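You operate a simulated robot arm through the tools that you are given. There is no shell and no other tool. Be economical: measure what you need, move in short steps, check, and stop when the job is done.

The job below is to be done with a simulated robot arm. You get a single attempt, and the scene is never put back.

TASK
Wipe the sheet on the teal carrier and put the carrier away.
Fine: wipe first, with the teal pad, till no dust shows and put it back; the carrier goes into the carriers drawer, shut it; the orange sheet stays on it, unmarked. Set down upright: teal pad. Where these are worked on the way, their far stop is far enough and under half their travel is too little: carriers drawer. What is to be rubbed or washed off counts as gone when no trace of it is left.

Only the result counts: the job must be done as asked and must still hold three seconds after the hand-in. Knocking over, shifting, dropping, spilling or breaking anything else fails it. Flat cloth is picked up by pressing the open fingertips on it (5 to 10 N) and closing them slowly along it; thin cloth reads only 2 to 8 mm in the jaws.

THE ROBOT
A 7-joint arm with a fingered hand on a trunk, on a base that drives. Base frame: it is fixed to the floor where the robot stands at the start and does not move with it; the origin is under the middle of the robot, x ahead of it, y to its left, z up; the surface under the hand at the start is at about z = 0.88. Units: m, rad, N and s.
With the tool pointing down near the work surface it reaches from about 0.18 to 0.64 m from the robot's upright axis, wherever it stands. Its first joint turns from -2.007 to 2.007 rad. Places, roughly: carriers drawer [0.4, 0.8, 0.8]; inside of the carriers drawer [0.4, 0.8, 0.7]; purple strip (14x5x3 cm) [0.4, 0.9, 0.7]; red strip (14x5x3 cm) [0.4, 0.9, 0.7]; top of the teal carrier [0.4, 0.4, 0.9]. Payload 3.1 kg.
The tool frame sits at the grasp point between the pads (the TCP): z along the fingers, y along the line on which they close. The tips reach 0.022 m beyond it. Largest opening 0.112 m; the body of the gripper starts 0.06 m behind the TCP. The gripper is a hand of 3 fingers: y runs from the thumb to the fingers, the wrist lies at [0, 0, -0.218] in the tool frame, and closing takes about 1.5 s.
Orientation is that of the tool frame in the base frame, as a unit quaternion [w, x, y, z]. With the fingers straight down and closing along the base's y, the tool's x points along the base's -x, its y along +y and its z along -z.

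THE INTERFACE
- The arm moves only by the tool drive_tool. Its argument "commands" is text: rows parted by semicolons, each of 7 numbers parted by spaces: the shift along the base's x, y, z in mm, then the turn, a rotation vector about the base's x, y, z in rad, then the finger opening in mm, from 0 to 112. In form: tx ty tz ax ay az grip; .... A call has 1 to 20 rows; each row shifts and turns the commanded pose from where the row before left it. Rows are played at 5 a second. More than 0.05 m and 0.15 rad between two rows, or a gripper value outside its range, and nothing of the call is played. Where a pose cannot be reached the arm comes as near as it can. A force on the tool above 40 N (or 10 N above the force at the start of the call, whichever is more), or a blocked arm, ends the call early, and 0.2 s more pass. Each finger travels about 0.108 m/s and halts on what it meets, pressing with about 30 N; the grip force reading is that of the motor and also rises with nothing between the fingers. The clock runs only during rows and for 0.2 s after the last one: add rows that do not move to give the fingers time. It gives the time, the measured TCP pose, the force on the tool (base axes), the opening and the grip force at its end, in the units of the frame above (readings bear some noise), with the torque about the TCP (base axes, N m) and any sound that the robot's microphone picked up.
- Cameras (640 x 400 px; columns grow to the right, rows downward): "scene" is now at [-0.0099, 0.1948, 1.7004]; the picture's right is [0.55, -0.84, 0.00], its down [-0.70, -0.46, -0.55] and it looks along [0.46, 0.30, -0.84] (base axes); focal length 284 px, centre (320, 200). "wrist" rides on the gripper at [0.066, 0.003, -0.08] in the tool frame; the picture's right is [-0.05, 1.00, 0.00], its down [-0.77, -0.04, -0.64] and it looks along [-0.64, -0.03, 0.77] (tool axes); focal length 275 px, centre (320, 200). There is no depth. A picture from a camera that has moved, and an enlarged one, comes with that camera's place and axes in the base frame and with its lens. The place of the scene camera against the robot may be out by one fixed shift of up to 0.012 m in any direction.
- grab_frame(camera): a new picture of that camera. No time passes.
- move_column(by): slides the trunk up (or, below 0, down) by that many m; the arm and the scene camera ride with it, the base frame stays. It gives what a move gives, with no picture.
- steer(legs): drives the robot by 1 to 6 legs, each [ahead, left, turn to the left] in m, m and rad, along the robot's own axes; the way and the turn of a leg run together, so that a leg with both is an arc; at most 1.5 m and 3.142 rad a leg. The arm and the cameras ride along, it lands a little off, and it stops where it bumps. It gives what a move gives.
- set_grasp(shape): the hand has 3 fingers and takes this shape, open, in about a second: jaw (thumb against the fingers, like two jaws); tri (thumb and two fingers); tip (a fingertip pinch); poke (one finger out to press); point (the index stretched); flat (the hand flat); cup (the hand cupped); fist (a fist). The gripper value then closes the fingers along that shape, each until it touches; the sizes above hold for jaw. It gives what a move gives, with no picture.
- pan_tilt(pan, tilt): turns the head with the scene camera to pan (to the left, within 2.705 rad either way) and tilt (down, from -0.506 to 1.204), counted from straight ahead of the robot. It gives what a move gives.
- enlarge(camera, box): a new picture of the part [left, top, right, bottom] of that camera's present view, enlarged. No time passes.
- job_done(): hands the job in; it is judged then, once.

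Go step by step. Nothing tells you exact positions but the pictures and the camera data: compare them with the known pose of the tool, close in by small moves and look again before you grip or let go. The budget is 120 turns and 78 pictures, counting those below and the enlarged ones. Unless the task says otherwise, let go and move clear before handing in, and close with one line.

The tools are called after ">>>" as name(argument=value, ...) on one line, values as JSON. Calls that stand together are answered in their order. drive_tool: Moves the arm, as the interface text tells. Its arguments: {"type":"object","properties":{"commands":{"type":"string"}},"required":["commands"]} The other tools are called the same way: move_column (by) slides the trunk up or down; set_grasp (shape) gives the hand a shape; steer (legs) drives the base; pan_tilt (pan, tilt) turns the head that bears the scene camera; grab_frame (camera) takes a picture; enlarge (camera, box) takes an enlarged picture of a part of a camera's view; job_done () hands the job in.

At the start:

```text
t: 0.0
ee_pos: [0.3548, 0.2279, 1.2393]
ee_rot: [0.0, -0.001, 1.0, 0.001]
force: [-0.2, 0.0, -0.2]
torque: [-0.01, 0.01, 0.0]
gripper_width: 0.1119
finger_force: 0.1
shape: jaw
trunk travel left (down, up): [-0.85, 0.14]
robot x, y, heading: [0.0006, -0.0024, 0.002]
head pan, tilt: [0.578, 0.993]
```

scene: 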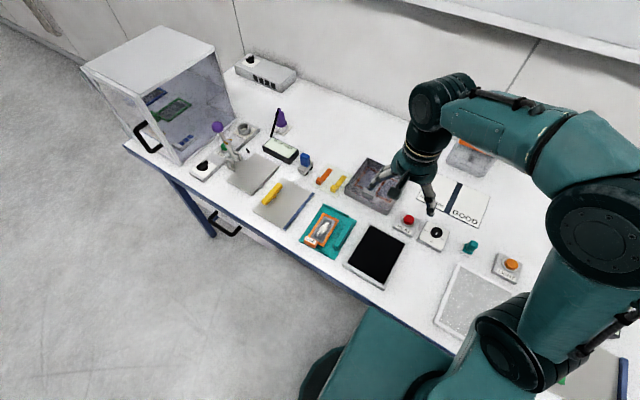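
wrist: 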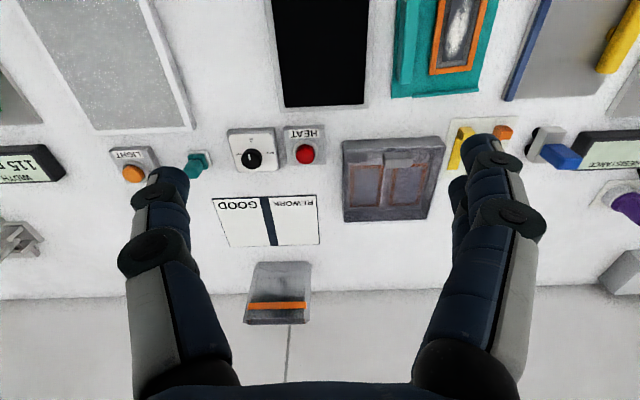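

I see a bench with a teal carrier (orange-framed sheet with dust), a small teal pad near the LIGHT button, and a drawer handle under the bench's edge. I look closer first.

>>> enlarge(camera="scene", box=[260, 170, 420, 290])

>>> enlarge(camera="scene", box=[120, 100, 300, 250])

>>> enlarge(camera="scene", box=[380, 180, 540, 340])

```text
3.33 times, centred on (340, 230) of scene
camera zoom: at [-0.0099, 0.1948, 1.7004], right [0.55, -0.84, 0.0], down [-0.7, -0.46, -0.55], along [0.46, 0.3, -0.84], focal length 946 px, centre (253, 100)
```

zoom: 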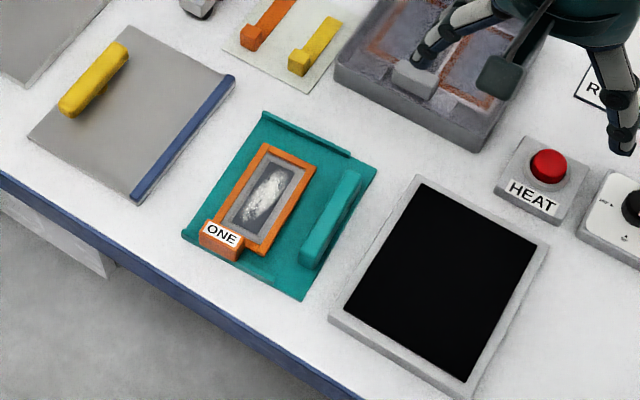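

```text
2.67 times, centred on (210, 175) of scene
camera zoom: at [-0.0099, 0.1948, 1.7004], right [0.55, -0.84, 0.0], down [-0.7, -0.46, -0.55], along [0.46, 0.3, -0.84], focal length 757 px, centre (613, 267)
```

zoom: 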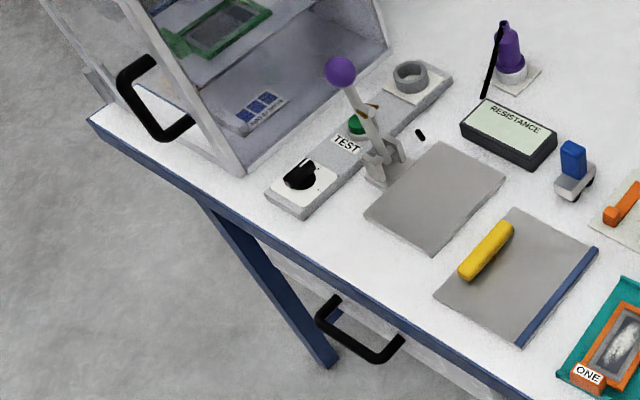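

```text
2.50 times, centred on (460, 260) of scene
camera zoom: at [-0.0099, 0.1948, 1.7004], right [0.55, -0.84, 0.0], down [-0.7, -0.46, -0.55], along [0.46, 0.3, -0.84], focal length 709 px, centre (-30, 50)
```

zoom: 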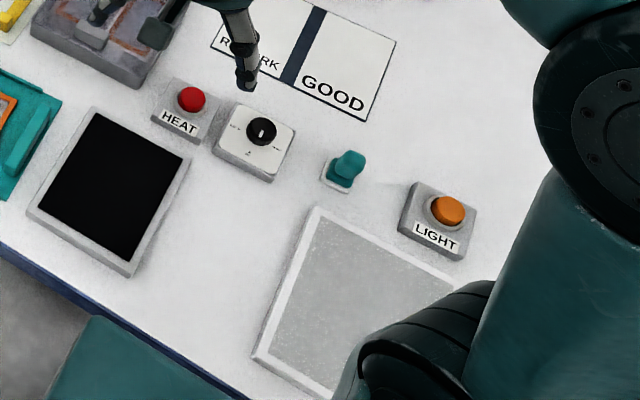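

The teal pad stands near (0.54, 0.00) on the bench; the carrier is near (0.36, 0.40). I move above the pad for a closer look.

>>> drive_tool(commands="17 -38 -15 0 0 0 112;17 -38 -15 0 0 0 112;17 -38 -15 0 0 0 112;17 -38 -15 0 0 0 112;17 -38 -15 0 0 0 112;17 -38 -15 0 0 0 112")

>>> grab_frame(camera="wrist")

```text
t: 1.4
ee_pos: [0.4586, -0.002, 1.1495]
ee_rot: [0.0, 0.001, 1.0, 0.0]
force: [-0.3, -0.8, 0.0]
torque: [0.01, 0.02, 0.02]
gripper_width: 0.112
finger_force: 0.0
shape: jaw
trunk travel left (down, up): [-0.85, 0.14]
robot x, y, heading: [-0.0017, 0.002, 0.003]
head pan, tilt: [0.578, 0.993]
```

```text
72 pictures are left
camera wrist: at [0.3913, 0.0012, 1.2298], right [0.05, 1.0, 0.0], down [0.77, -0.04, 0.64], along [0.63, -0.03, -0.77], focal length 275 px, centre (320, 200)
```

wrist: 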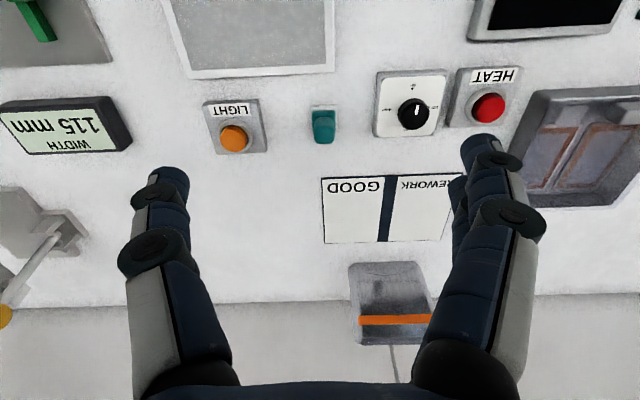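

>>> enlarge(camera="wrist", box=[280, 80, 370, 160])

>>> enlarge(camera="scene", box=[445, 225, 495, 265])

```text
5.00 times, centred on (325, 120) of wrist
camera zoom: at [0.3913, 0.0012, 1.2298], right [0.05, 1.0, 0.0], down [0.77, -0.04, 0.64], along [0.63, -0.03, -0.77], focal length 1376 px, centre (295, 600)
```

zoom: 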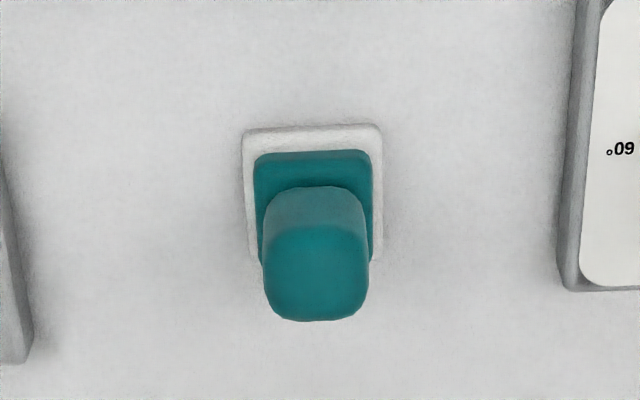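

```text
10.00 times, centred on (470, 245) of scene
camera zoom: at [-0.0087, 0.193, 1.7006], right [0.55, -0.84, 0.0], down [-0.7, -0.46, -0.55], along [0.46, 0.3, -0.84], focal length 2837 px, centre (-1180, -250)
```

zoom: 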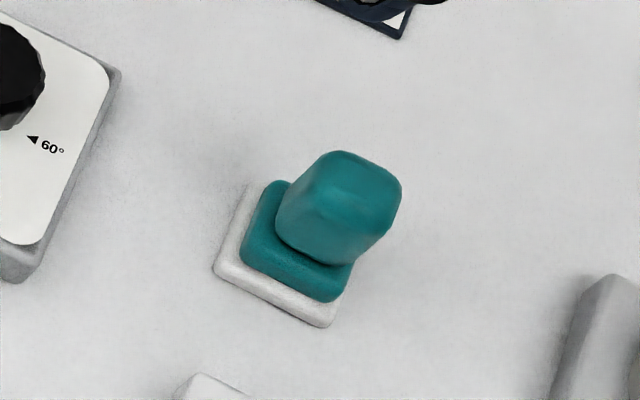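

The pad has a knob handle about 25 mm wide, on a ~35 mm base at (0.536, 0.0). I come down over it with a narrower opening.

>>> drive_tool(commands="26 0 -40 0 0 0 60;26 1 -40 0 0 0 60;25 0 -40 0 0 0 60;0 0 -40 0 0 0 60;0 0 0 0 0 0 60")

>>> grab_frame(camera="wrist")

>>> enlarge(camera="scene", box=[420, 200, 520, 270])

```text
t: 2.6
ee_pos: [0.5341, -0.0004, 0.9863]
ee_rot: [0.001, 0.0, 1.0, 0.0]
force: [-0.1, 0.2, 1.0]
torque: [-0.01, 0.0, 0.01]
gripper_width: 0.0609
finger_force: 0.1
shape: jaw
trunk travel left (down, up): [-0.85, 0.14]
robot x, y, heading: [-0.0001, 0.0018, -0.002]
head pan, tilt: [0.578, 0.993]
```

```text
69 pictures are left
camera wrist: at [0.4676, 0.0042, 1.067], right [0.05, 1.0, 0.0], down [0.77, -0.04, 0.64], along [0.64, -0.03, -0.77], focal length 275 px, centre (320, 200)
```

wrist: 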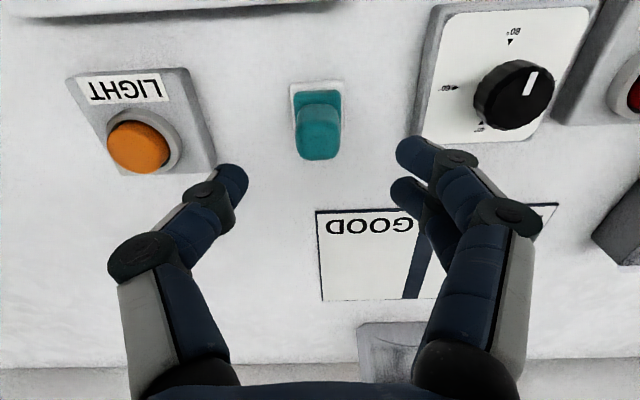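

```text
5.71 times, centred on (470, 235) of scene
camera zoom: at [-0.0107, 0.1946, 1.7004], right [0.55, -0.84, 0.0], down [-0.7, -0.46, -0.55], along [0.46, 0.3, -0.84], focal length 1621 px, centre (-537, 0)
```

zoom: 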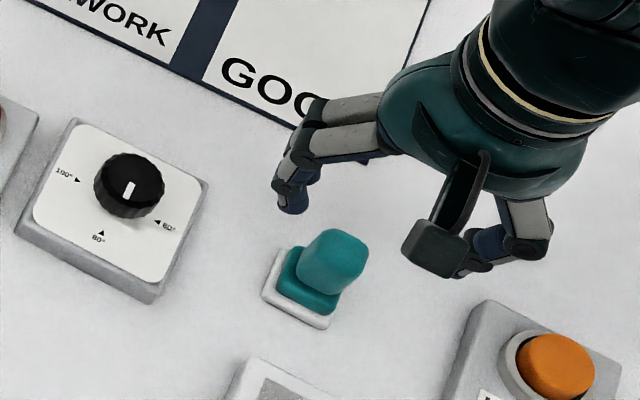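

Pad handle estimated at (0.539, 0.0). I descend around it and close.

>>> drive_tool(commands="2 0 -20 0 0 0 60;2 0 -20 0 0 0 60;1 0 -20 0 0 0 60;0 0 0 0 0 0 60")

>>> grab_frame(camera="wrist")

>>> enlarge(camera="scene", box=[420, 200, 520, 270])

```text
t: 3.6
ee_pos: [0.5407, 0.0018, 0.9285]
ee_rot: [0.0, 0.0, 1.0, 0.0]
force: [0.2, 0.4, 0.0]
torque: [-0.02, -0.02, -0.02]
gripper_width: 0.0605
finger_force: 0.0
shape: jaw
trunk travel left (down, up): [-0.85, 0.14]
robot x, y, heading: [0.001, 0.0014, 0.001]
head pan, tilt: [0.578, 0.993]
```

```text
67 pictures are left
camera wrist: at [0.4722, 0.0046, 1.0086], right [0.05, 1.0, 0.0], down [0.77, -0.04, 0.64], along [0.64, -0.03, -0.77], focal length 275 px, centre (320, 200)
```

wrist: 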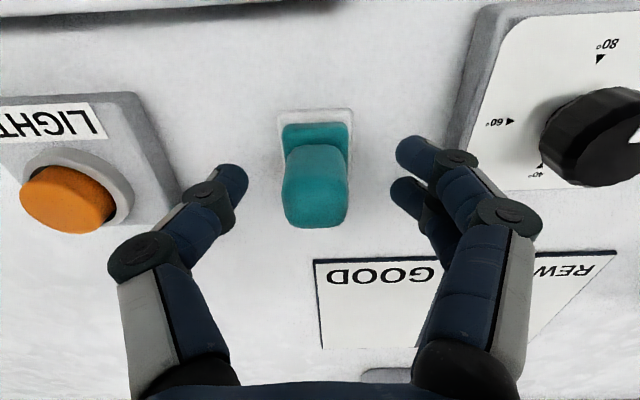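

```text
5.71 times, centred on (470, 235) of scene
camera zoom: at [-0.0102, 0.1946, 1.7004], right [0.55, -0.84, 0.0], down [-0.7, -0.46, -0.55], along [0.46, 0.3, -0.84], focal length 1621 px, centre (-537, 0)
```

zoom: 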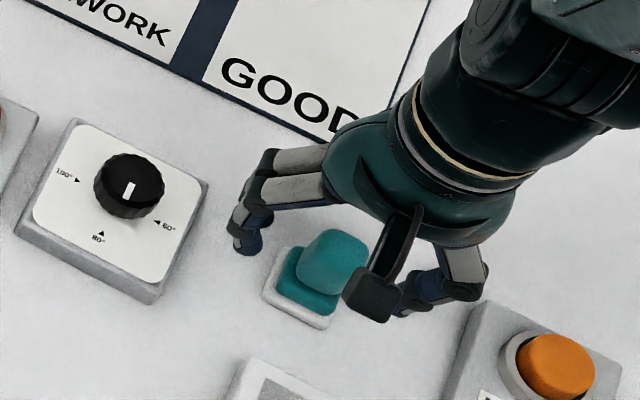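

The handle sits between the fingers. I drop 3 mm and close.

>>> drive_tool(commands="0 -1 -3 0 0 0 60;0 0 0 0 0 0 40;0 0 0 0 0 0 28;0 0 0 0 0 0 20;0 0 0 0 0 0 15;0 0 0 0 0 0 15;0 0 0 0 0 0 15")

>>> grab_frame(camera="wrist")

```text
t: 5.2
ee_pos: [0.5383, 0.0006, 0.9249]
ee_rot: [-0.001, 0.0, 1.0, -0.001]
force: [-0.3, 0.4, -0.4]
torque: [0.01, -0.06, 0.03]
gripper_width: 0.0192
finger_force: 29.5
shape: jaw
trunk travel left (down, up): [-0.85, 0.14]
robot x, y, heading: [-0.0001, -0.002, 0.001]
head pan, tilt: [0.578, 0.993]
```

```text
65 pictures are left
camera wrist: at [0.472, 0.0032, 1.0058], right [0.05, 1.0, 0.0], down [0.77, -0.04, 0.64], along [0.64, -0.03, -0.77], focal length 275 px, centre (320, 200)
```

wrist: 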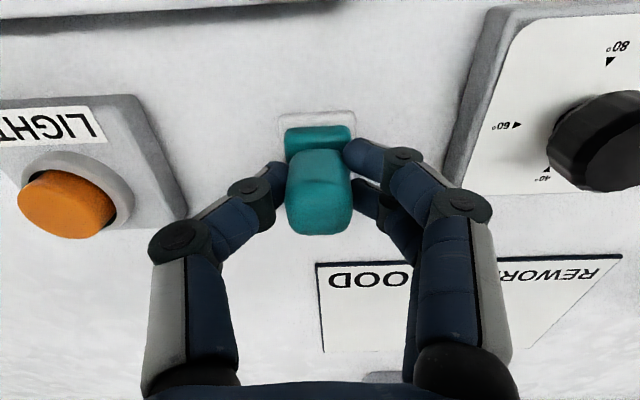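

Gripped (19 mm). I lift 30 mm and look at what is under it.

>>> drive_tool(commands="0 0 15 0 0 0 15;0 0 15 0 0 0 15;0 0 20 0 0 0 15;0 0 20 0 0 0 15")

>>> grab_frame(camera="wrist")

>>> enlarge(camera="scene", box=[420, 200, 520, 270])

```text
t: 6.2
ee_pos: [0.5389, 0.0022, 0.9939]
ee_rot: [0.0, 0.0, 1.0, -0.001]
force: [-0.2, 0.3, -1.6]
torque: [0.02, 0.0, 0.0]
gripper_width: 0.0196
finger_force: 29.9
shape: jaw
trunk travel left (down, up): [-0.85, 0.14]
robot x, y, heading: [-0.0034, -0.0023, 0.0]
head pan, tilt: [0.578, 0.993]
```

```text
64 pictures are left
camera wrist: at [0.4723, 0.0039, 1.0752], right [0.05, 1.0, 0.0], down [0.77, -0.04, 0.64], along [0.64, -0.03, -0.77], focal length 275 px, centre (320, 200)
```

wrist: 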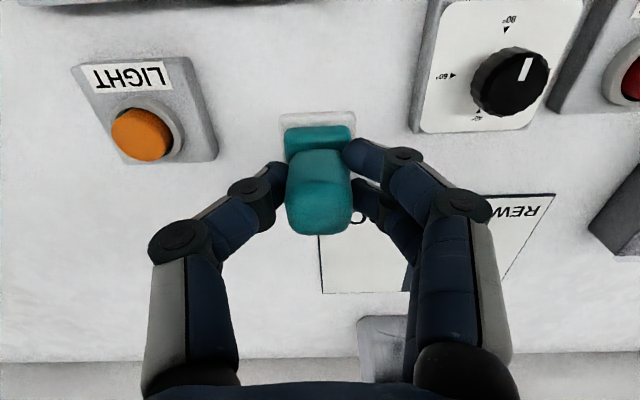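

```text
5.71 times, centred on (470, 235) of scene
camera zoom: at [-0.0102, 0.1947, 1.7004], right [0.55, -0.84, 0.0], down [-0.7, -0.46, -0.55], along [0.46, 0.3, -0.84], focal length 1621 px, centre (-537, 0)
```

zoom: 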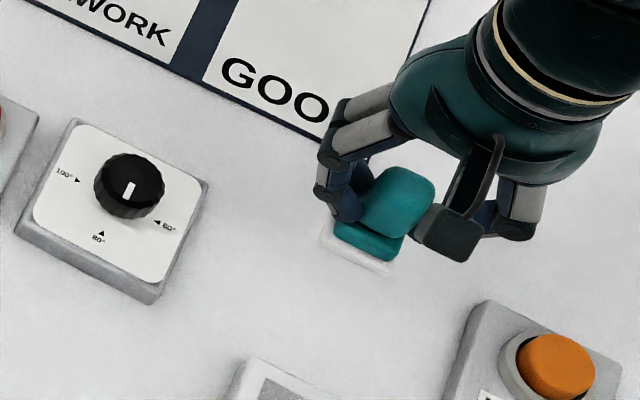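

The white underside is the pad's felt; the pad came up cleanly. Now I move over the carrier to look at the dust.

>>> drive_tool(commands="0 0 40 0 0 0 15;0 0 40 0 0 0 15;-23 45 0 0 0 0 15;-23 45 0 0 0 0 15;-23 45 0 0 0 0 15;-23 45 0 0 0 0 15;-23 45 0 0 0 0 15;-23 45 0 0 0 0 15;-23 45 0 0 0 0 15;-23 45 0 0 0 0 15;-16 38 0 0 0 0 15;0 0 0 0 0 0 15")

>>> grab_frame(camera="wrist")

>>> grab_frame(camera="scene")

```text
refused: row 3 steps farther than a row can; nothing moved
```

```text
62 pictures are left
camera wrist: at [0.4723, 0.0039, 1.0752], right [0.05, 1.0, 0.0], down [0.77, -0.04, 0.64], along [0.64, -0.03, -0.77], focal length 275 px, centre (320, 200)
```

wrist: 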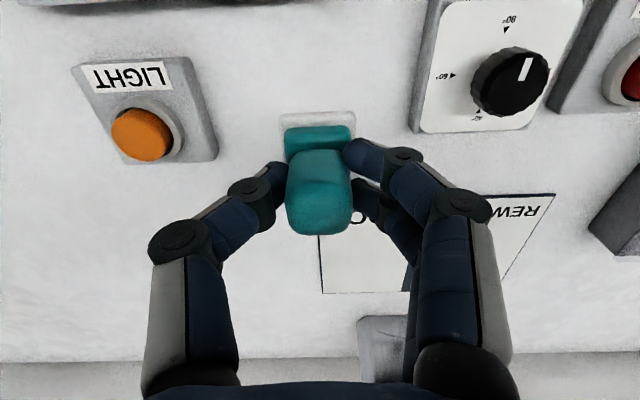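

```text
61 pictures are left
camera scene: at [-0.0102, 0.1947, 1.7004], right [0.55, -0.84, 0.0], down [-0.7, -0.46, -0.55], along [0.46, 0.3, -0.84], focal length 284 px, centre (320, 200)
```

scene: 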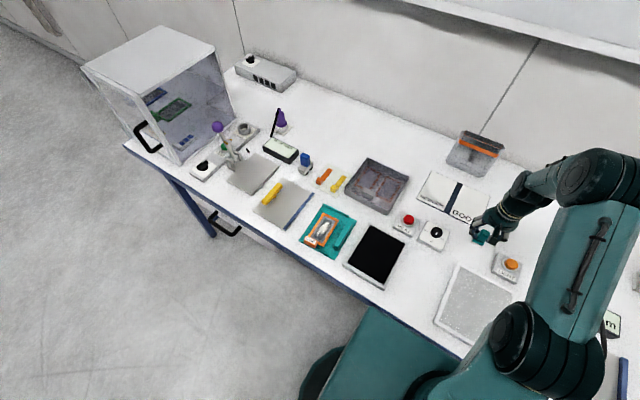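

That call was refused because its steps were too long. I repeat it with shorter ones.

>>> drive_tool(commands="0 0 40 0 0 0 15;0 0 40 0 0 0 15;-20 40 0 0 0 0 15;-20 40 0 0 0 0 15;-20 40 0 0 0 0 15;-20 40 0 0 0 0 15;-20 40 0 0 0 0 15;-20 40 0 0 0 0 15;-20 40 0 0 0 0 15;-20 40 0 0 0 0 15;-20 40 0 0 0 0 15;-20 38 0 0 0 0 15;0 0 0 0 0 0 15")

>>> grab_frame(camera="wrist")

>>> enlarge(camera="scene", box=[280, 190, 360, 260])

```text
t: 9.0
ee_pos: [0.3417, 0.3974, 1.0768]
ee_rot: [0.0, 0.0, 1.0, 0.0]
force: [0.9, 0.9, -0.5]
torque: [0.02, 0.0, 0.01]
gripper_width: 0.0193
finger_force: 30.1
shape: jaw
trunk travel left (down, up): [-0.85, 0.14]
robot x, y, heading: [0.0001, -0.0008, -0.002]
head pan, tilt: [0.578, 0.993]
```

```text
60 pictures are left
camera wrist: at [0.2735, 0.4006, 1.1578], right [0.05, 1.0, 0.0], down [0.77, -0.04, 0.64], along [0.63, -0.03, -0.77], focal length 275 px, centre (320, 200)
```

wrist: 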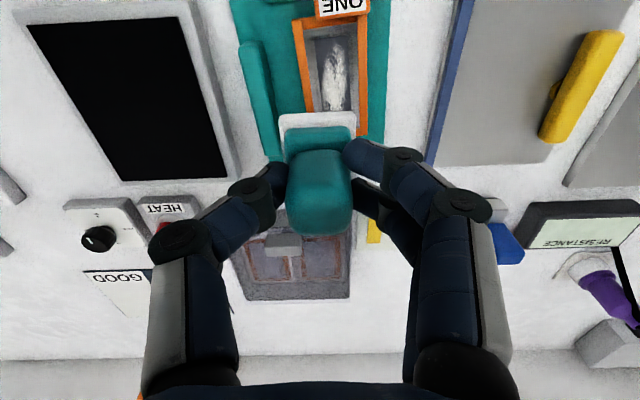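

```text
5.71 times, centred on (320, 225) of scene
camera zoom: at [-0.0091, 0.1936, 1.7005], right [0.55, -0.84, 0.0], down [-0.7, -0.46, -0.55], along [0.46, 0.3, -0.84], focal length 1621 px, centre (320, 57)
```

zoom: 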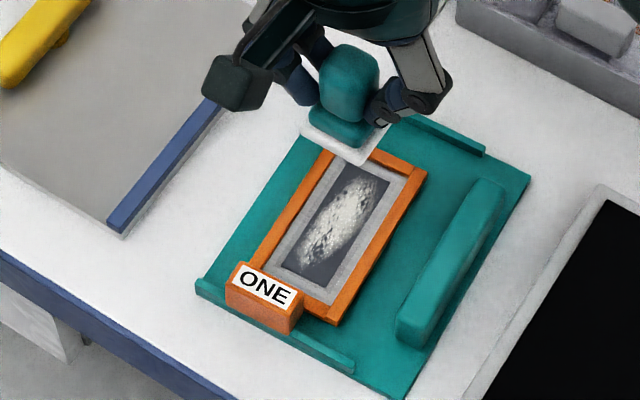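

The dust lies around (0.345, 0.412), inside a window roughly 27 x 72 mm tilted about 5° from x. I lower to just above it for a check and turn the pad slightly to match.

>>> enlarge(camera="wrist", box=[230, 0, 410, 150])

>>> drive_tool(commands="1 5 -35 0 0 0 15;1 5 -35 0 0 0 15;1 4 -35 0 0 0 15;0 0 0 0 0 0 15")

>>> enlarge(camera="scene", box=[280, 190, 360, 260])

>>> enlarge(camera="wrist", box=[230, 0, 410, 150])

```text
2.67 times, centred on (320, 75) of wrist
camera zoom: at [0.2735, 0.4006, 1.1578], right [0.05, 1.0, 0.0], down [0.77, -0.04, 0.64], along [0.63, -0.03, -0.77], focal length 734 px, centre (320, 533)
```

zoom: 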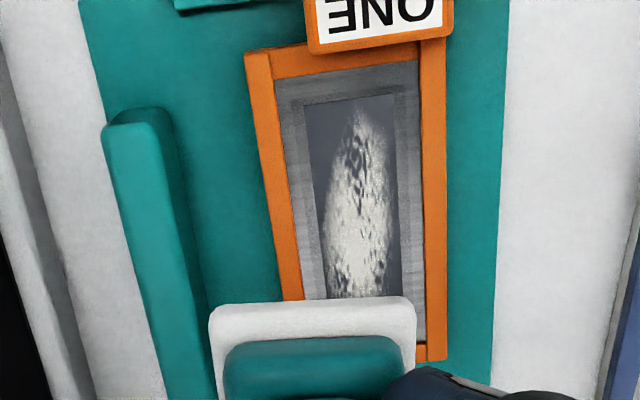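

```text
t: 10.0
ee_pos: [0.3434, 0.4127, 0.9711]
ee_rot: [0.0, 0.0, 1.0, 0.0]
force: [-0.1, -0.4, -1.1]
torque: [0.0, -0.04, -0.02]
gripper_width: 0.0191
finger_force: 29.9
shape: jaw
trunk travel left (down, up): [-0.85, 0.14]
robot x, y, heading: [-0.0006, 0.0004, 0.001]
head pan, tilt: [0.578, 0.993]
```

```text
5.71 times, centred on (320, 225) of scene
camera zoom: at [-0.01, 0.1943, 1.7004], right [0.55, -0.84, 0.0], down [-0.7, -0.46, -0.55], along [0.46, 0.3, -0.84], focal length 1621 px, centre (320, 57)
```

zoom: 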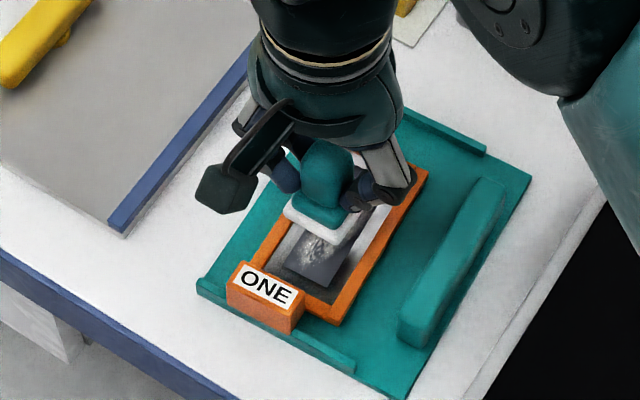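

```text
2.67 times, centred on (320, 75) of wrist
camera zoom: at [0.2767, 0.4153, 1.052], right [0.05, 1.0, 0.0], down [0.77, -0.04, 0.64], along [0.64, -0.03, -0.77], focal length 734 px, centre (320, 533)
```

zoom: 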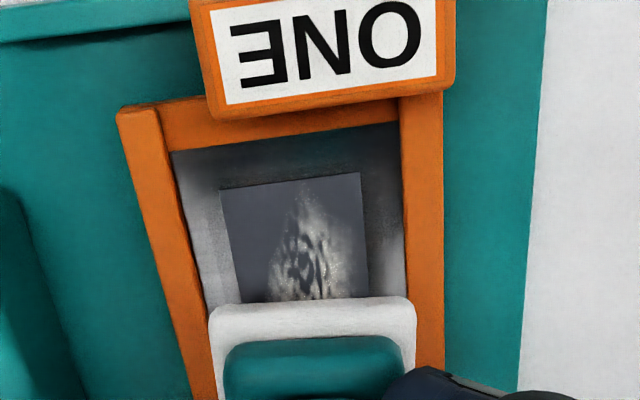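

The pad (35 mm) fits inside the raised orange rim (~40 mm). I rotate 0.08 rad to match it, centre the pad at x≈0.351, y≈0.411 and lower a bit.

>>> drive_tool(commands="4 -1 0 0 0 0.04 15;4 -1 0 0 0 0.04 15;0 0 -10 0 0 0 15;0 0 -6 0 0 0 15;0 0 0 0 0 0 15")

>>> enlarge(camera="scene", box=[280, 190, 360, 260])

>>> enlarge(camera="wrist", box=[230, 0, 410, 150])

```text
t: 11.2
ee_pos: [0.3506, 0.4101, 0.9546]
ee_rot: [0.0, -0.039, 0.999, 0.0]
force: [0.4, 0.6, -0.6]
torque: [0.01, 0.0, 0.0]
gripper_width: 0.0191
finger_force: 29.8
shape: jaw
trunk travel left (down, up): [-0.85, 0.14]
robot x, y, heading: [0.0004, -0.0031, -0.0]
head pan, tilt: [0.578, 0.993]
```

```text
5.71 times, centred on (320, 225) of scene
camera zoom: at [-0.0098, 0.195, 1.7004], right [0.55, -0.84, 0.0], down [-0.7, -0.46, -0.55], along [0.46, 0.3, -0.84], focal length 1621 px, centre (320, 57)
```

zoom: 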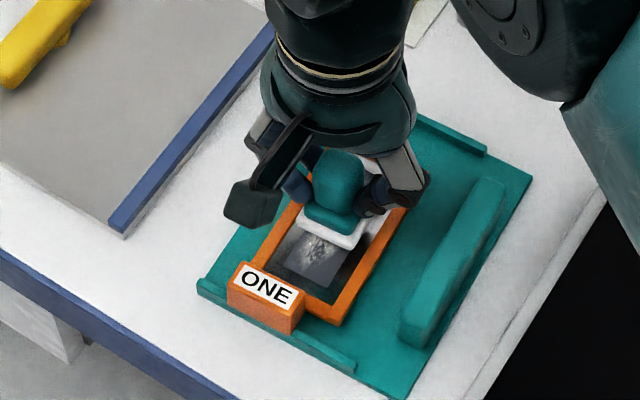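

```text
2.67 times, centred on (320, 75) of wrist
camera zoom: at [0.2836, 0.4075, 1.0358], right [-0.03, 1.0, 0.0], down [0.77, 0.03, 0.64], along [0.64, 0.02, -0.77], focal length 734 px, centre (320, 533)
```

zoom: 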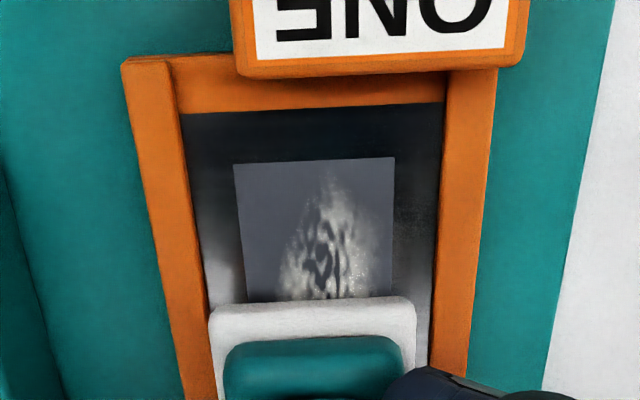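

Aligned within about 1 mm. Lowering in small steps to feel for contact.

>>> drive_tool(commands="0 1 -2 0 0 0 15;0 0 -2 0 0 0 15;0 0 -2 0 0 0 15;0 0 0 0 0 0 15")

```text
t: 12.2
ee_pos: [0.3498, 0.41, 0.9488]
ee_rot: [-0.001, -0.041, 0.999, 0.0]
force: [0.5, -0.3, -0.2]
torque: [0.0, 0.0, -0.04]
gripper_width: 0.019
finger_force: 30.1
shape: jaw
trunk travel left (down, up): [-0.85, 0.14]
robot x, y, heading: [0.0015, 0.0005, 0.006]
head pan, tilt: [0.578, 0.993]
```

>>> drive_tool(commands="0 0 -2 0 0 0 15;0 0 -2 0 0 0 15;0 0 0 0 0 0 15")

```text
t: 13.0
ee_pos: [0.3489, 0.4099, 0.945]
ee_rot: [0.0, -0.04, 0.999, 0.0]
force: [-0.7, -0.1, -0.7]
torque: [0.0, -0.02, 0.0]
gripper_width: 0.0191
finger_force: 30.4
shape: jaw
trunk travel left (down, up): [-0.85, 0.14]
robot x, y, heading: [-0.002, -0.0014, 0.0]
head pan, tilt: [0.578, 0.993]
```

>>> drive_tool(commands="0 0 -2 0 0 0 15;0 0 0 0 0 0 15")

>>> enlarge(camera="wrist", box=[230, 0, 410, 150])

```text
t: 13.6
ee_pos: [0.348, 0.4099, 0.9432]
ee_rot: [-0.001, -0.041, 0.999, 0.0]
force: [0.3, 0.4, -0.6]
torque: [-0.01, 0.03, 0.02]
gripper_width: 0.019
finger_force: 30.4
shape: jaw
trunk travel left (down, up): [-0.85, 0.14]
robot x, y, heading: [0.0023, -0.0038, -0.002]
head pan, tilt: [0.578, 0.993]
```

```text
2.67 times, centred on (320, 75) of wrist
camera zoom: at [0.2821, 0.4084, 1.0236], right [-0.03, 1.0, 0.0], down [0.77, 0.03, 0.64], along [0.64, 0.02, -0.77], focal length 734 px, centre (320, 533)
```

zoom: 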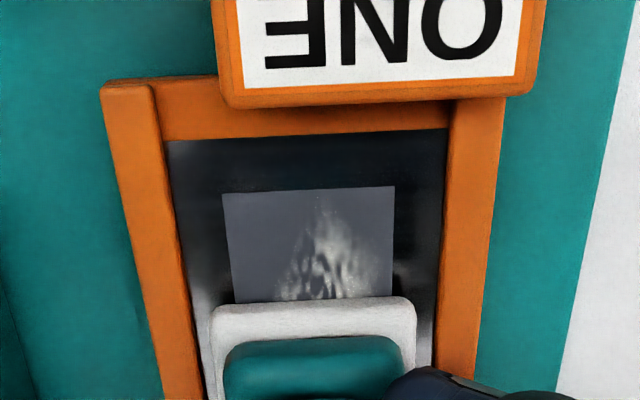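

>>> drive_tool(commands="0 0 -1 0 0 0 15;0 0 -1 0 0 0 15;0 0 0 0 0 0 15")

```text
t: 14.4
ee_pos: [0.3497, 0.4112, 0.9403]
ee_rot: [0.0, -0.041, 0.999, 0.0]
force: [0.1, -0.3, -1.4]
torque: [0.0, 0.0, -0.02]
gripper_width: 0.0188
finger_force: 30.2
shape: jaw
trunk travel left (down, up): [-0.85, 0.14]
robot x, y, heading: [0.0006, 0.0006, 0.004]
head pan, tilt: [0.578, 0.993]
```

>>> drive_tool(commands="0 0 -1 0 0 0 15;0 0 -1 0 0 0 15;0 0 0 0 0 0 15")

```text
t: 15.2
ee_pos: [0.3492, 0.411, 0.9391]
ee_rot: [0.0, -0.041, 0.999, -0.001]
force: [1.2, 0.1, 3.1]
torque: [0.03, -0.01, 0.01]
gripper_width: 0.0192
finger_force: 30.0
shape: jaw
trunk travel left (down, up): [-0.85, 0.14]
robot x, y, heading: [0.0018, 0.0001, -0.005]
head pan, tilt: [0.578, 0.993]
```

Contact at about 3 N. I press slightly more and sweep gently along the window.

>>> drive_tool(commands="0 0 -0.7 0 0 0 15;6 0.5 0 0 0 0 15;8 0.6 0 0 0 0 15;8 0.6 0 0 0 0 15;-8 -0.6 0 0 0 0 15;-8 -0.6 0 0 0 0 15;-8 -0.6 0 0 0 0 15;-7 -0.6 0 0 0 0 15;-6 -0.5 0 0 0 0 15;-5 -0.4 0 0 0 0 15;0 0 0 0 0 0 15")

>>> enlarge(camera="scene", box=[280, 190, 360, 260])

```text
t: 17.6
ee_pos: [0.3283, 0.409, 0.9382]
ee_rot: [0.0, -0.04, 0.999, 0.0]
force: [3.7, 0.0, 14.6]
torque: [0.07, 0.02, -0.02]
gripper_width: 0.0196
finger_force: 30.1
shape: jaw
trunk travel left (down, up): [-0.85, 0.14]
robot x, y, heading: [0.0025, -0.0002, 0.001]
head pan, tilt: [0.578, 0.993]
```

```text
5.71 times, centred on (320, 225) of scene
camera zoom: at [-0.0104, 0.1931, 1.7007], right [0.55, -0.84, 0.0], down [-0.7, -0.46, -0.55], along [0.46, 0.3, -0.84], focal length 1621 px, centre (320, 57)
```

zoom: 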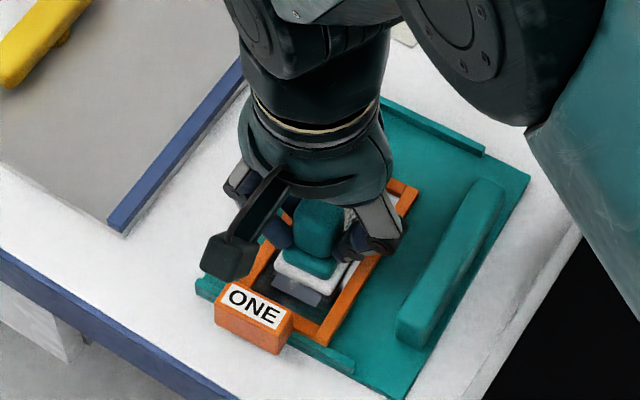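

The sheet seems to have slid toward the robot with the last stroke, and the force rose. I lift off and look.

>>> drive_tool(commands="0 0 6 0 0 0 15;0 0 12 0 0 0 15;0 0 40 0 0 0 15;0 0 40 0 0 0 15;30 0 20 0 0 0 15;40 0 0 0 0 0 15;0 0 0 0 0 0 15")

>>> enlarge(camera="scene", box=[280, 190, 360, 260])

```text
t: 19.2
ee_pos: [0.3989, 0.4074, 1.0552]
ee_rot: [0.001, -0.039, 0.999, 0.0]
force: [0.7, 1.2, -0.8]
torque: [-0.02, 0.01, -0.02]
gripper_width: 0.0194
finger_force: 30.8
shape: jaw
trunk travel left (down, up): [-0.85, 0.14]
robot x, y, heading: [0.0013, -0.0019, -0.004]
head pan, tilt: [0.578, 0.993]
```

```text
5.71 times, centred on (320, 225) of scene
camera zoom: at [-0.011, 0.195, 1.7004], right [0.55, -0.84, 0.0], down [-0.7, -0.46, -0.55], along [0.46, 0.3, -0.84], focal length 1621 px, centre (320, 57)
```

zoom: 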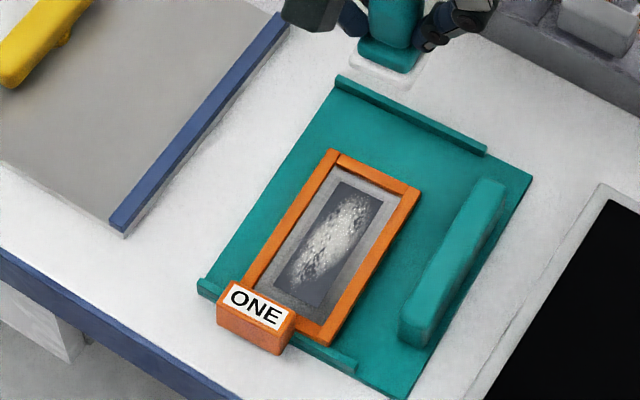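

>>> enlarge(camera="scene", box=[300, 215, 350, 260])

>>> drive_tool(commands="-40 0 10 0 0 0 15;-40 0 10 0 0 0 15;-40 0 10 0 0 0 15;-20 0 0 0 0 0 15;0 0 0 0 0 0 15")

>>> grab_frame(camera="wrist")

```text
8.89 times, centred on (325, 238) of scene
camera zoom: at [-0.011, 0.195, 1.7004], right [0.55, -0.84, 0.0], down [-0.7, -0.46, -0.55], along [0.46, 0.3, -0.84], focal length 2522 px, centre (276, -133)
```

zoom: 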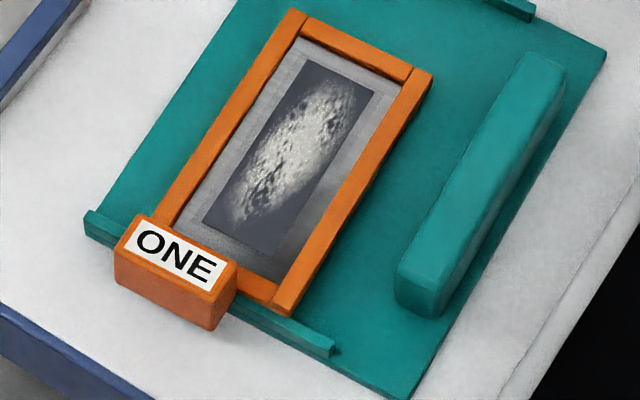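

```text
t: 20.4
ee_pos: [0.2601, 0.4089, 1.0855]
ee_rot: [-0.001, -0.04, 0.999, -0.001]
force: [0.4, -0.2, -0.2]
torque: [0.0, 0.02, 0.02]
gripper_width: 0.0193
finger_force: 29.8
shape: jaw
trunk travel left (down, up): [-0.85, 0.14]
robot x, y, heading: [0.0011, 0.0003, 0.005]
head pan, tilt: [0.578, 0.993]
```

```text
49 pictures are left
camera wrist: at [0.1927, 0.4068, 1.1661], right [-0.03, 1.0, 0.0], down [0.77, 0.03, 0.64], along [0.64, 0.02, -0.77], focal length 275 px, centre (320, 200)
```

wrist: 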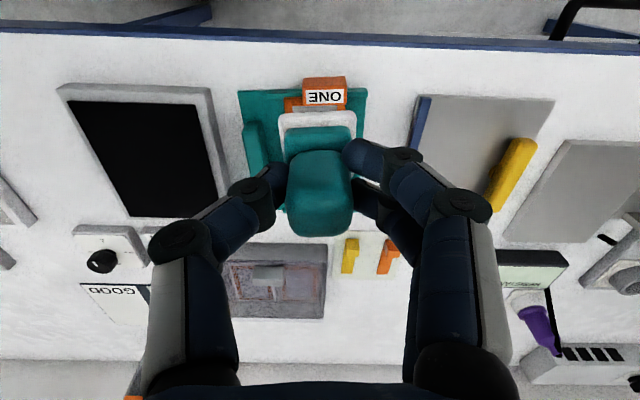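

The sheet slid about 14 mm and now sits against the carrier's near ridge, still on the carrier. With the ridge as a stop, I'll wipe with strokes toward the robot only. First I position over the far end.

>>> drive_tool(commands="40 0 0 0 0 0 15;40 0 -20 0 0 0 15;22 1 -45 0 0 0 15;0 0 -40 0 0 0 15;0 0 -28 0 0 0 15;0 0 0 0 0 0 15")

>>> enlarge(camera="wrist", box=[230, 0, 410, 150])

>>> enlarge(camera="scene", box=[280, 190, 360, 260])

```text
t: 21.8
ee_pos: [0.3628, 0.4105, 0.9532]
ee_rot: [0.0, -0.04, 0.999, 0.0]
force: [-0.3, -0.5, -0.9]
torque: [0.01, 0.03, -0.02]
gripper_width: 0.0194
finger_force: 30.1
shape: jaw
trunk travel left (down, up): [-0.85, 0.14]
robot x, y, heading: [-0.0025, -0.0007, 0.002]
head pan, tilt: [0.578, 0.993]
```

```text
2.67 times, centred on (320, 75) of wrist
camera zoom: at [0.2954, 0.4089, 1.035], right [-0.03, 1.0, 0.0], down [0.77, 0.03, 0.64], along [0.64, 0.02, -0.77], focal length 734 px, centre (320, 533)
```

zoom: 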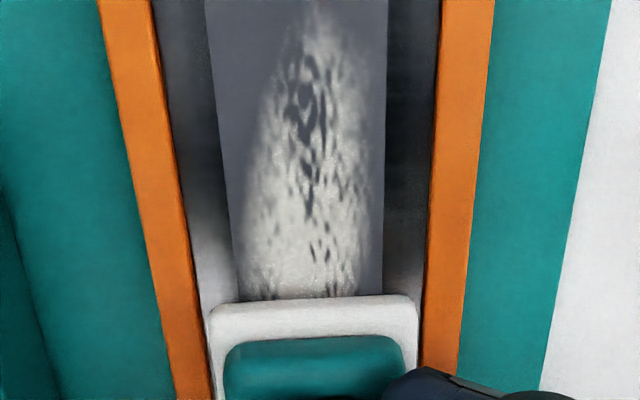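

```text
5.71 times, centred on (320, 225) of scene
camera zoom: at [-0.0099, 0.1947, 1.7004], right [0.55, -0.84, 0.0], down [-0.7, -0.46, -0.55], along [0.46, 0.3, -0.84], focal length 1621 px, centre (320, 57)
```

zoom: 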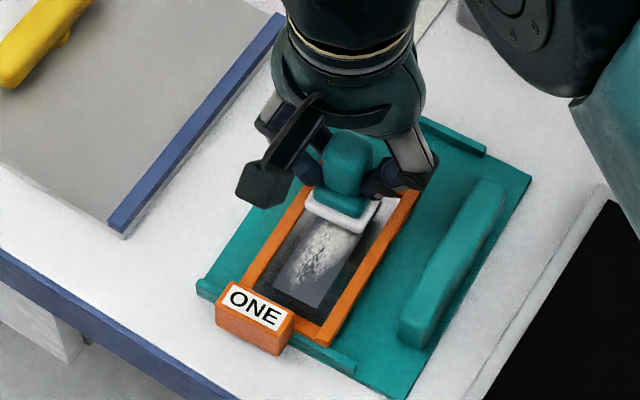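

Well centred. Descend to contact with x nudged 3 mm nearer.

>>> drive_tool(commands="-3 0 -5 0 0 0 15;0 0 -5 0 0 0 15;0 0 -2 0 0 0 15;0 0 -1 0 0 0 15;0 0 -1 0 0 0 15;0 0 0 0 0 0 15")

```text
t: 23.2
ee_pos: [0.3597, 0.4103, 0.9398]
ee_rot: [-0.001, -0.04, 0.999, 0.001]
force: [-0.2, 0.8, 0.0]
torque: [-0.02, 0.0, 0.01]
gripper_width: 0.0193
finger_force: 30.2
shape: jaw
trunk travel left (down, up): [-0.85, 0.14]
robot x, y, heading: [0.0003, 0.0001, 0.005]
head pan, tilt: [0.578, 0.993]
```

>>> drive_tool(commands="0 0 -0.7 0 0 0 15;0 0 -0.7 0 0 0 15;0 0 0 0 0 0 15")

```text
t: 24.0
ee_pos: [0.3594, 0.4098, 0.9385]
ee_rot: [0.0, -0.041, 0.999, -0.001]
force: [0.3, 0.0, 2.2]
torque: [0.04, 0.06, 0.0]
gripper_width: 0.0192
finger_force: 30.1
shape: jaw
trunk travel left (down, up): [-0.85, 0.14]
robot x, y, heading: [0.0018, -0.0009, -0.004]
head pan, tilt: [0.578, 0.993]
```

Light contact. Press a touch more and stroke a short 12 mm toward the robot to read force and check that the sheet holds.

>>> drive_tool(commands="0 0 -0.5 0 0 0 15;-4 -0.3 0 0 0 0 15;-4 -0.3 0 0 0 0 15;-4 -0.3 0 0 0 0 15;0 0 0 0 0 0 15")

>>> enlarge(camera="wrist", box=[230, 0, 410, 150])

```text
t: 25.2
ee_pos: [0.3462, 0.408, 0.937]
ee_rot: [-0.001, -0.04, 0.999, 0.0]
force: [0.9, 0.3, 4.6]
torque: [0.06, 0.03, -0.06]
gripper_width: 0.0193
finger_force: 29.9
shape: jaw
trunk travel left (down, up): [-0.85, 0.14]
robot x, y, heading: [0.0018, 0.0005, -0.001]
head pan, tilt: [0.578, 0.993]
```

```text
2.67 times, centred on (320, 75) of wrist
camera zoom: at [0.2791, 0.4063, 1.0181], right [-0.03, 1.0, 0.0], down [0.77, 0.03, 0.64], along [0.64, 0.02, -0.77], focal length 734 px, centre (320, 533)
```

zoom: 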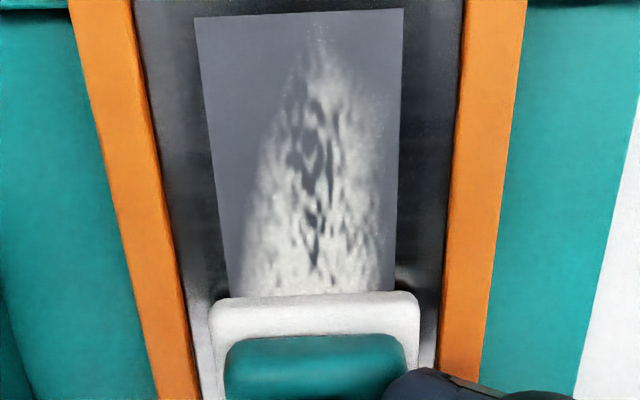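

>>> enlarge(camera="scene", box=[280, 190, 360, 260])

```text
5.71 times, centred on (320, 225) of scene
camera zoom: at [-0.0099, 0.1943, 1.7005], right [0.55, -0.84, 0.0], down [-0.7, -0.46, -0.55], along [0.46, 0.3, -0.84], focal length 1621 px, centre (320, 57)
```

zoom: 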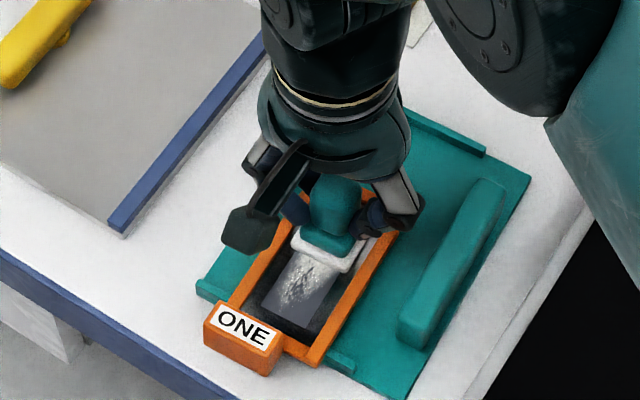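

The sheet slid over the near ridge — the pad grips it and carries it along. I use the same grip to push it back (+x) about 27 mm.

>>> drive_tool(commands="4 0.3 0 0 0 0 15;5 0.4 0 0 0 0 15;5 0.4 0 0 0 0 15;5 0.4 0 0 0 0 15;5 0.4 0 0 0 0 15;3 0.2 0 0 0 0 15;0 0 0 0 0 0 15")

>>> enlarge(camera="scene", box=[280, 190, 360, 260])

```text
t: 26.8
ee_pos: [0.3732, 0.4118, 0.9379]
ee_rot: [0.001, -0.04, 0.999, -0.001]
force: [0.3, 0.0, 0.0]
torque: [0.0, 0.01, 0.04]
gripper_width: 0.0193
finger_force: 29.5
shape: jaw
trunk travel left (down, up): [-0.85, 0.14]
robot x, y, heading: [0.0012, -0.0013, -0.001]
head pan, tilt: [0.578, 0.993]
```

```text
5.71 times, centred on (320, 225) of scene
camera zoom: at [-0.0097, 0.1951, 1.7003], right [0.55, -0.84, 0.0], down [-0.7, -0.46, -0.55], along [0.46, 0.3, -0.84], focal length 1621 px, centre (320, 57)
```

zoom: 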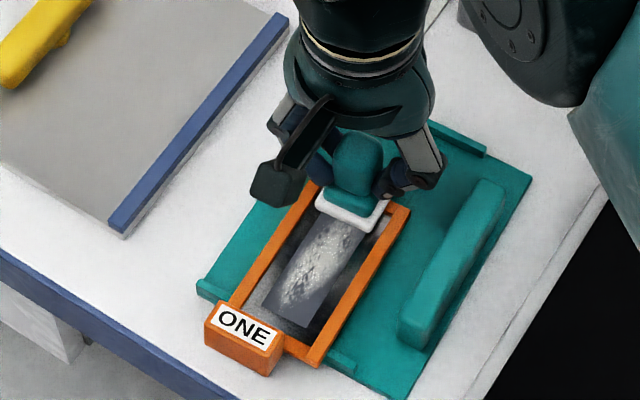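

The sheet stayed put this time, and the pad is near its far rim. I push gently on the far rim from inside to slide the sheet back.

>>> drive_tool(commands="4 0.3 0 0 0 0 15;4 0.3 0 0 0 0 15;4 0.3 0 0 0 0 15;4 0.3 0 0 0 0 15;0 0 0 0 0 0 15")

>>> enlarge(camera="scene", box=[280, 190, 360, 260])

```text
t: 28.0
ee_pos: [0.3901, 0.4131, 0.9375]
ee_rot: [0.001, -0.041, 0.999, 0.0]
force: [0.1, 0.1, -0.7]
torque: [-0.01, 0.0, -0.03]
gripper_width: 0.0193
finger_force: 29.5
shape: jaw
trunk travel left (down, up): [-0.85, 0.14]
robot x, y, heading: [0.0005, -0.0011, -0.001]
head pan, tilt: [0.578, 0.993]
```

```text
5.71 times, centred on (320, 225) of scene
camera zoom: at [-0.0099, 0.1951, 1.7004], right [0.55, -0.84, 0.0], down [-0.7, -0.46, -0.55], along [0.46, 0.3, -0.84], focal length 1621 px, centre (320, 57)
```

zoom: 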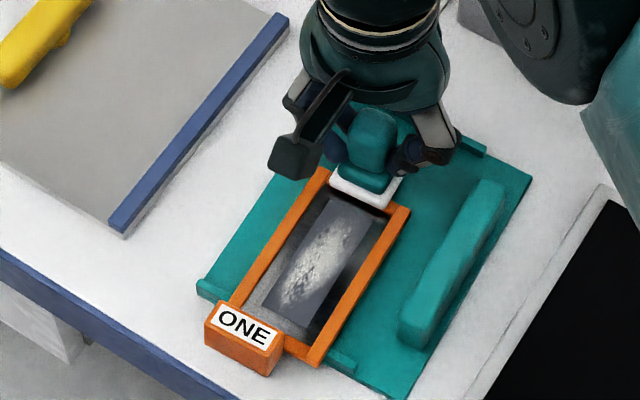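

The pad just slipped over the rim; the sheet didn't move, and the dust looks thinner already. I'll put the sheet back by pushing its label block from the near side with the pad's flank. First I go around to it.

>>> drive_tool(commands="0 0 20 0 0 0 15;0 0 40 0 0 0 15;-45 0 0 0 0 0 15;-45 0 0 0 0 0 15;-45 0 0 0 0 0 15;-43 0 0 0 0 0 15;0 0 -25 0 0 0 15;0 0 0 0 0 0 15")

>>> enlarge(camera="scene", box=[270, 190, 360, 270])

>>> grab_frame(camera="wrist")

```text
t: 29.8
ee_pos: [0.2108, 0.4096, 0.9725]
ee_rot: [0.0, -0.04, 0.999, 0.0]
force: [-0.7, 0.6, -1.0]
torque: [-0.03, 0.04, -0.02]
gripper_width: 0.0192
finger_force: 30.0
shape: jaw
trunk travel left (down, up): [-0.85, 0.14]
robot x, y, heading: [-0.0003, 0.0019, -0.003]
head pan, tilt: [0.578, 0.993]
```

```text
5.00 times, centred on (315, 230) of scene
camera zoom: at [-0.0107, 0.1946, 1.7004], right [0.55, -0.84, 0.0], down [-0.7, -0.46, -0.55], along [0.46, 0.3, -0.84], focal length 1419 px, centre (345, 50)
```

zoom: 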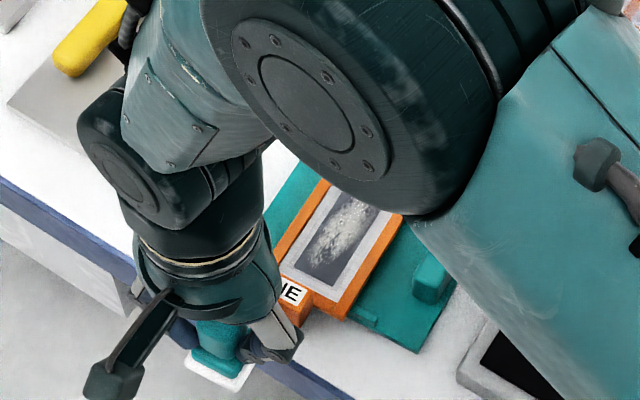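

```text
41 pictures are left
camera wrist: at [0.1435, 0.409, 1.0524], right [-0.03, 1.0, 0.0], down [0.77, 0.03, 0.64], along [0.64, 0.02, -0.77], focal length 275 px, centre (320, 200)
```

wrist: 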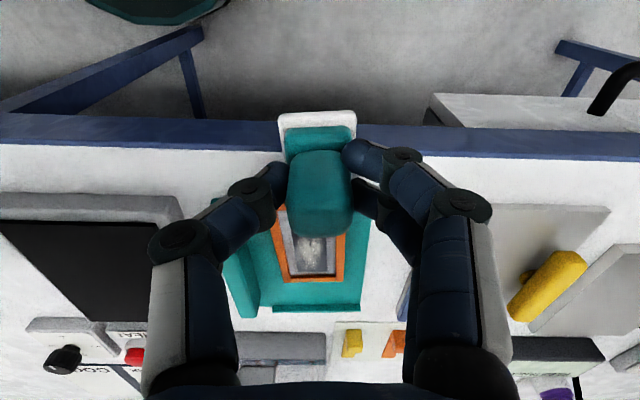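

I lower and push forward slowly.

>>> drive_tool(commands="0 1 -15 0 0 0 15;0 1 -14 0 0 0 15;6 0 0 0 0 0 15;6 0 0 0 0 0 15;6 0 0 0 0 0 15;6 0 0 0 0 0 15;6 0 0 0 0 0 15;6 0 0 0 0 0 15;0 0 0 0 0 0 15")

>>> enlarge(camera="scene", box=[270, 190, 360, 270])

```text
t: 31.8
ee_pos: [0.2464, 0.4143, 0.9434]
ee_rot: [0.0, -0.039, 0.999, 0.0]
force: [0.0, -0.4, -1.1]
torque: [0.01, 0.02, 0.0]
gripper_width: 0.0197
finger_force: 29.8
shape: jaw
trunk travel left (down, up): [-0.85, 0.14]
robot x, y, heading: [-0.0001, -0.0027, 0.0]
head pan, tilt: [0.578, 0.993]
```

```text
5.00 times, centred on (315, 230) of scene
camera zoom: at [-0.01, 0.1951, 1.7003], right [0.55, -0.84, 0.0], down [-0.7, -0.46, -0.55], along [0.46, 0.3, -0.84], focal length 1419 px, centre (345, 50)
```

zoom: 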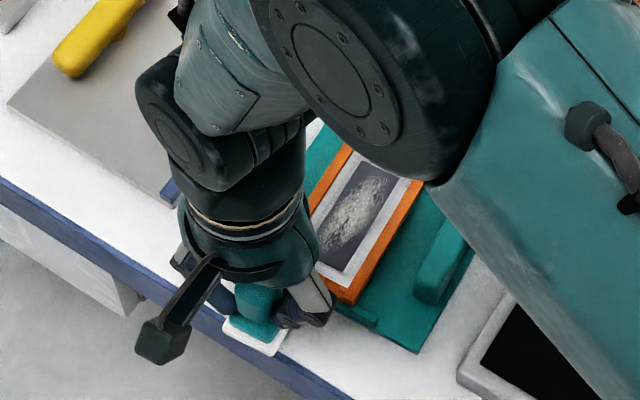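

It moves. About 15 mm more to bring it to the original place.

>>> drive_tool(commands="5 0.3 0 0 0 0 15;5 0.3 0 0 0 0 15;5 0.3 0 0 0 0 15;0 0 0 0 0 0 15;-10 0 0 0 0 0 15;-10 0 10 0 0 0 15;0 0 40 0 0 0 15;0 0 40 0 0 0 15;40 0 0 0 0 0 15;40 0 0 0 0 0 15;40 0 0 0 0 0 15;35 0 0 0 0 0 15;0 0 0 0 0 0 15")

>>> enlarge(camera="scene", box=[290, 200, 350, 255])

```text
t: 34.6
ee_pos: [0.3972, 0.4161, 1.035]
ee_rot: [0.0, -0.04, 0.999, 0.0]
force: [0.2, 0.2, 0.0]
torque: [-0.01, 0.02, 0.0]
gripper_width: 0.0192
finger_force: 30.0
shape: jaw
trunk travel left (down, up): [-0.85, 0.14]
robot x, y, heading: [-0.0035, 0.001, 0.0]
head pan, tilt: [0.578, 0.993]
```

```text
7.27 times, centred on (320, 228) of scene
camera zoom: at [-0.0109, 0.1949, 1.7004], right [0.55, -0.84, 0.0], down [-0.7, -0.46, -0.55], along [0.46, 0.3, -0.84], focal length 2064 px, centre (320, 0)
```

zoom: 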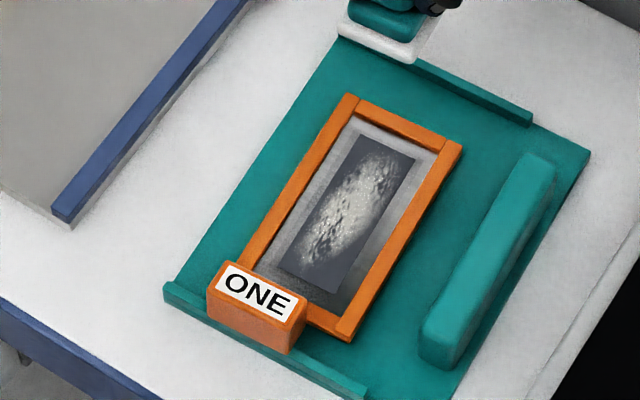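

The sheet is back where it was, and the dust is visibly thinner. Now gentle strokes at low force so that it does not get carried; start at the near end and stroke away.

>>> drive_tool(commands="-32 -4 -10 0 0 0 15;-33 -4 -20 0 0 0 15;0 0 -40 0 0 0 15;0 0 -18 0 0 0 15;0 0 -4 0 0 0 15;0 0 -2 0 0 0 15;0 0 0 0 0 0 15")

```text
t: 36.2
ee_pos: [0.3318, 0.4077, 0.94]
ee_rot: [0.0, -0.04, 0.999, 0.0]
force: [-0.1, 0.0, 4.5]
torque: [0.07, 0.05, -0.03]
gripper_width: 0.0195
finger_force: 30.4
shape: jaw
trunk travel left (down, up): [-0.85, 0.14]
robot x, y, heading: [-0.0031, 0.0012, -0.0]
head pan, tilt: [0.578, 0.993]
```

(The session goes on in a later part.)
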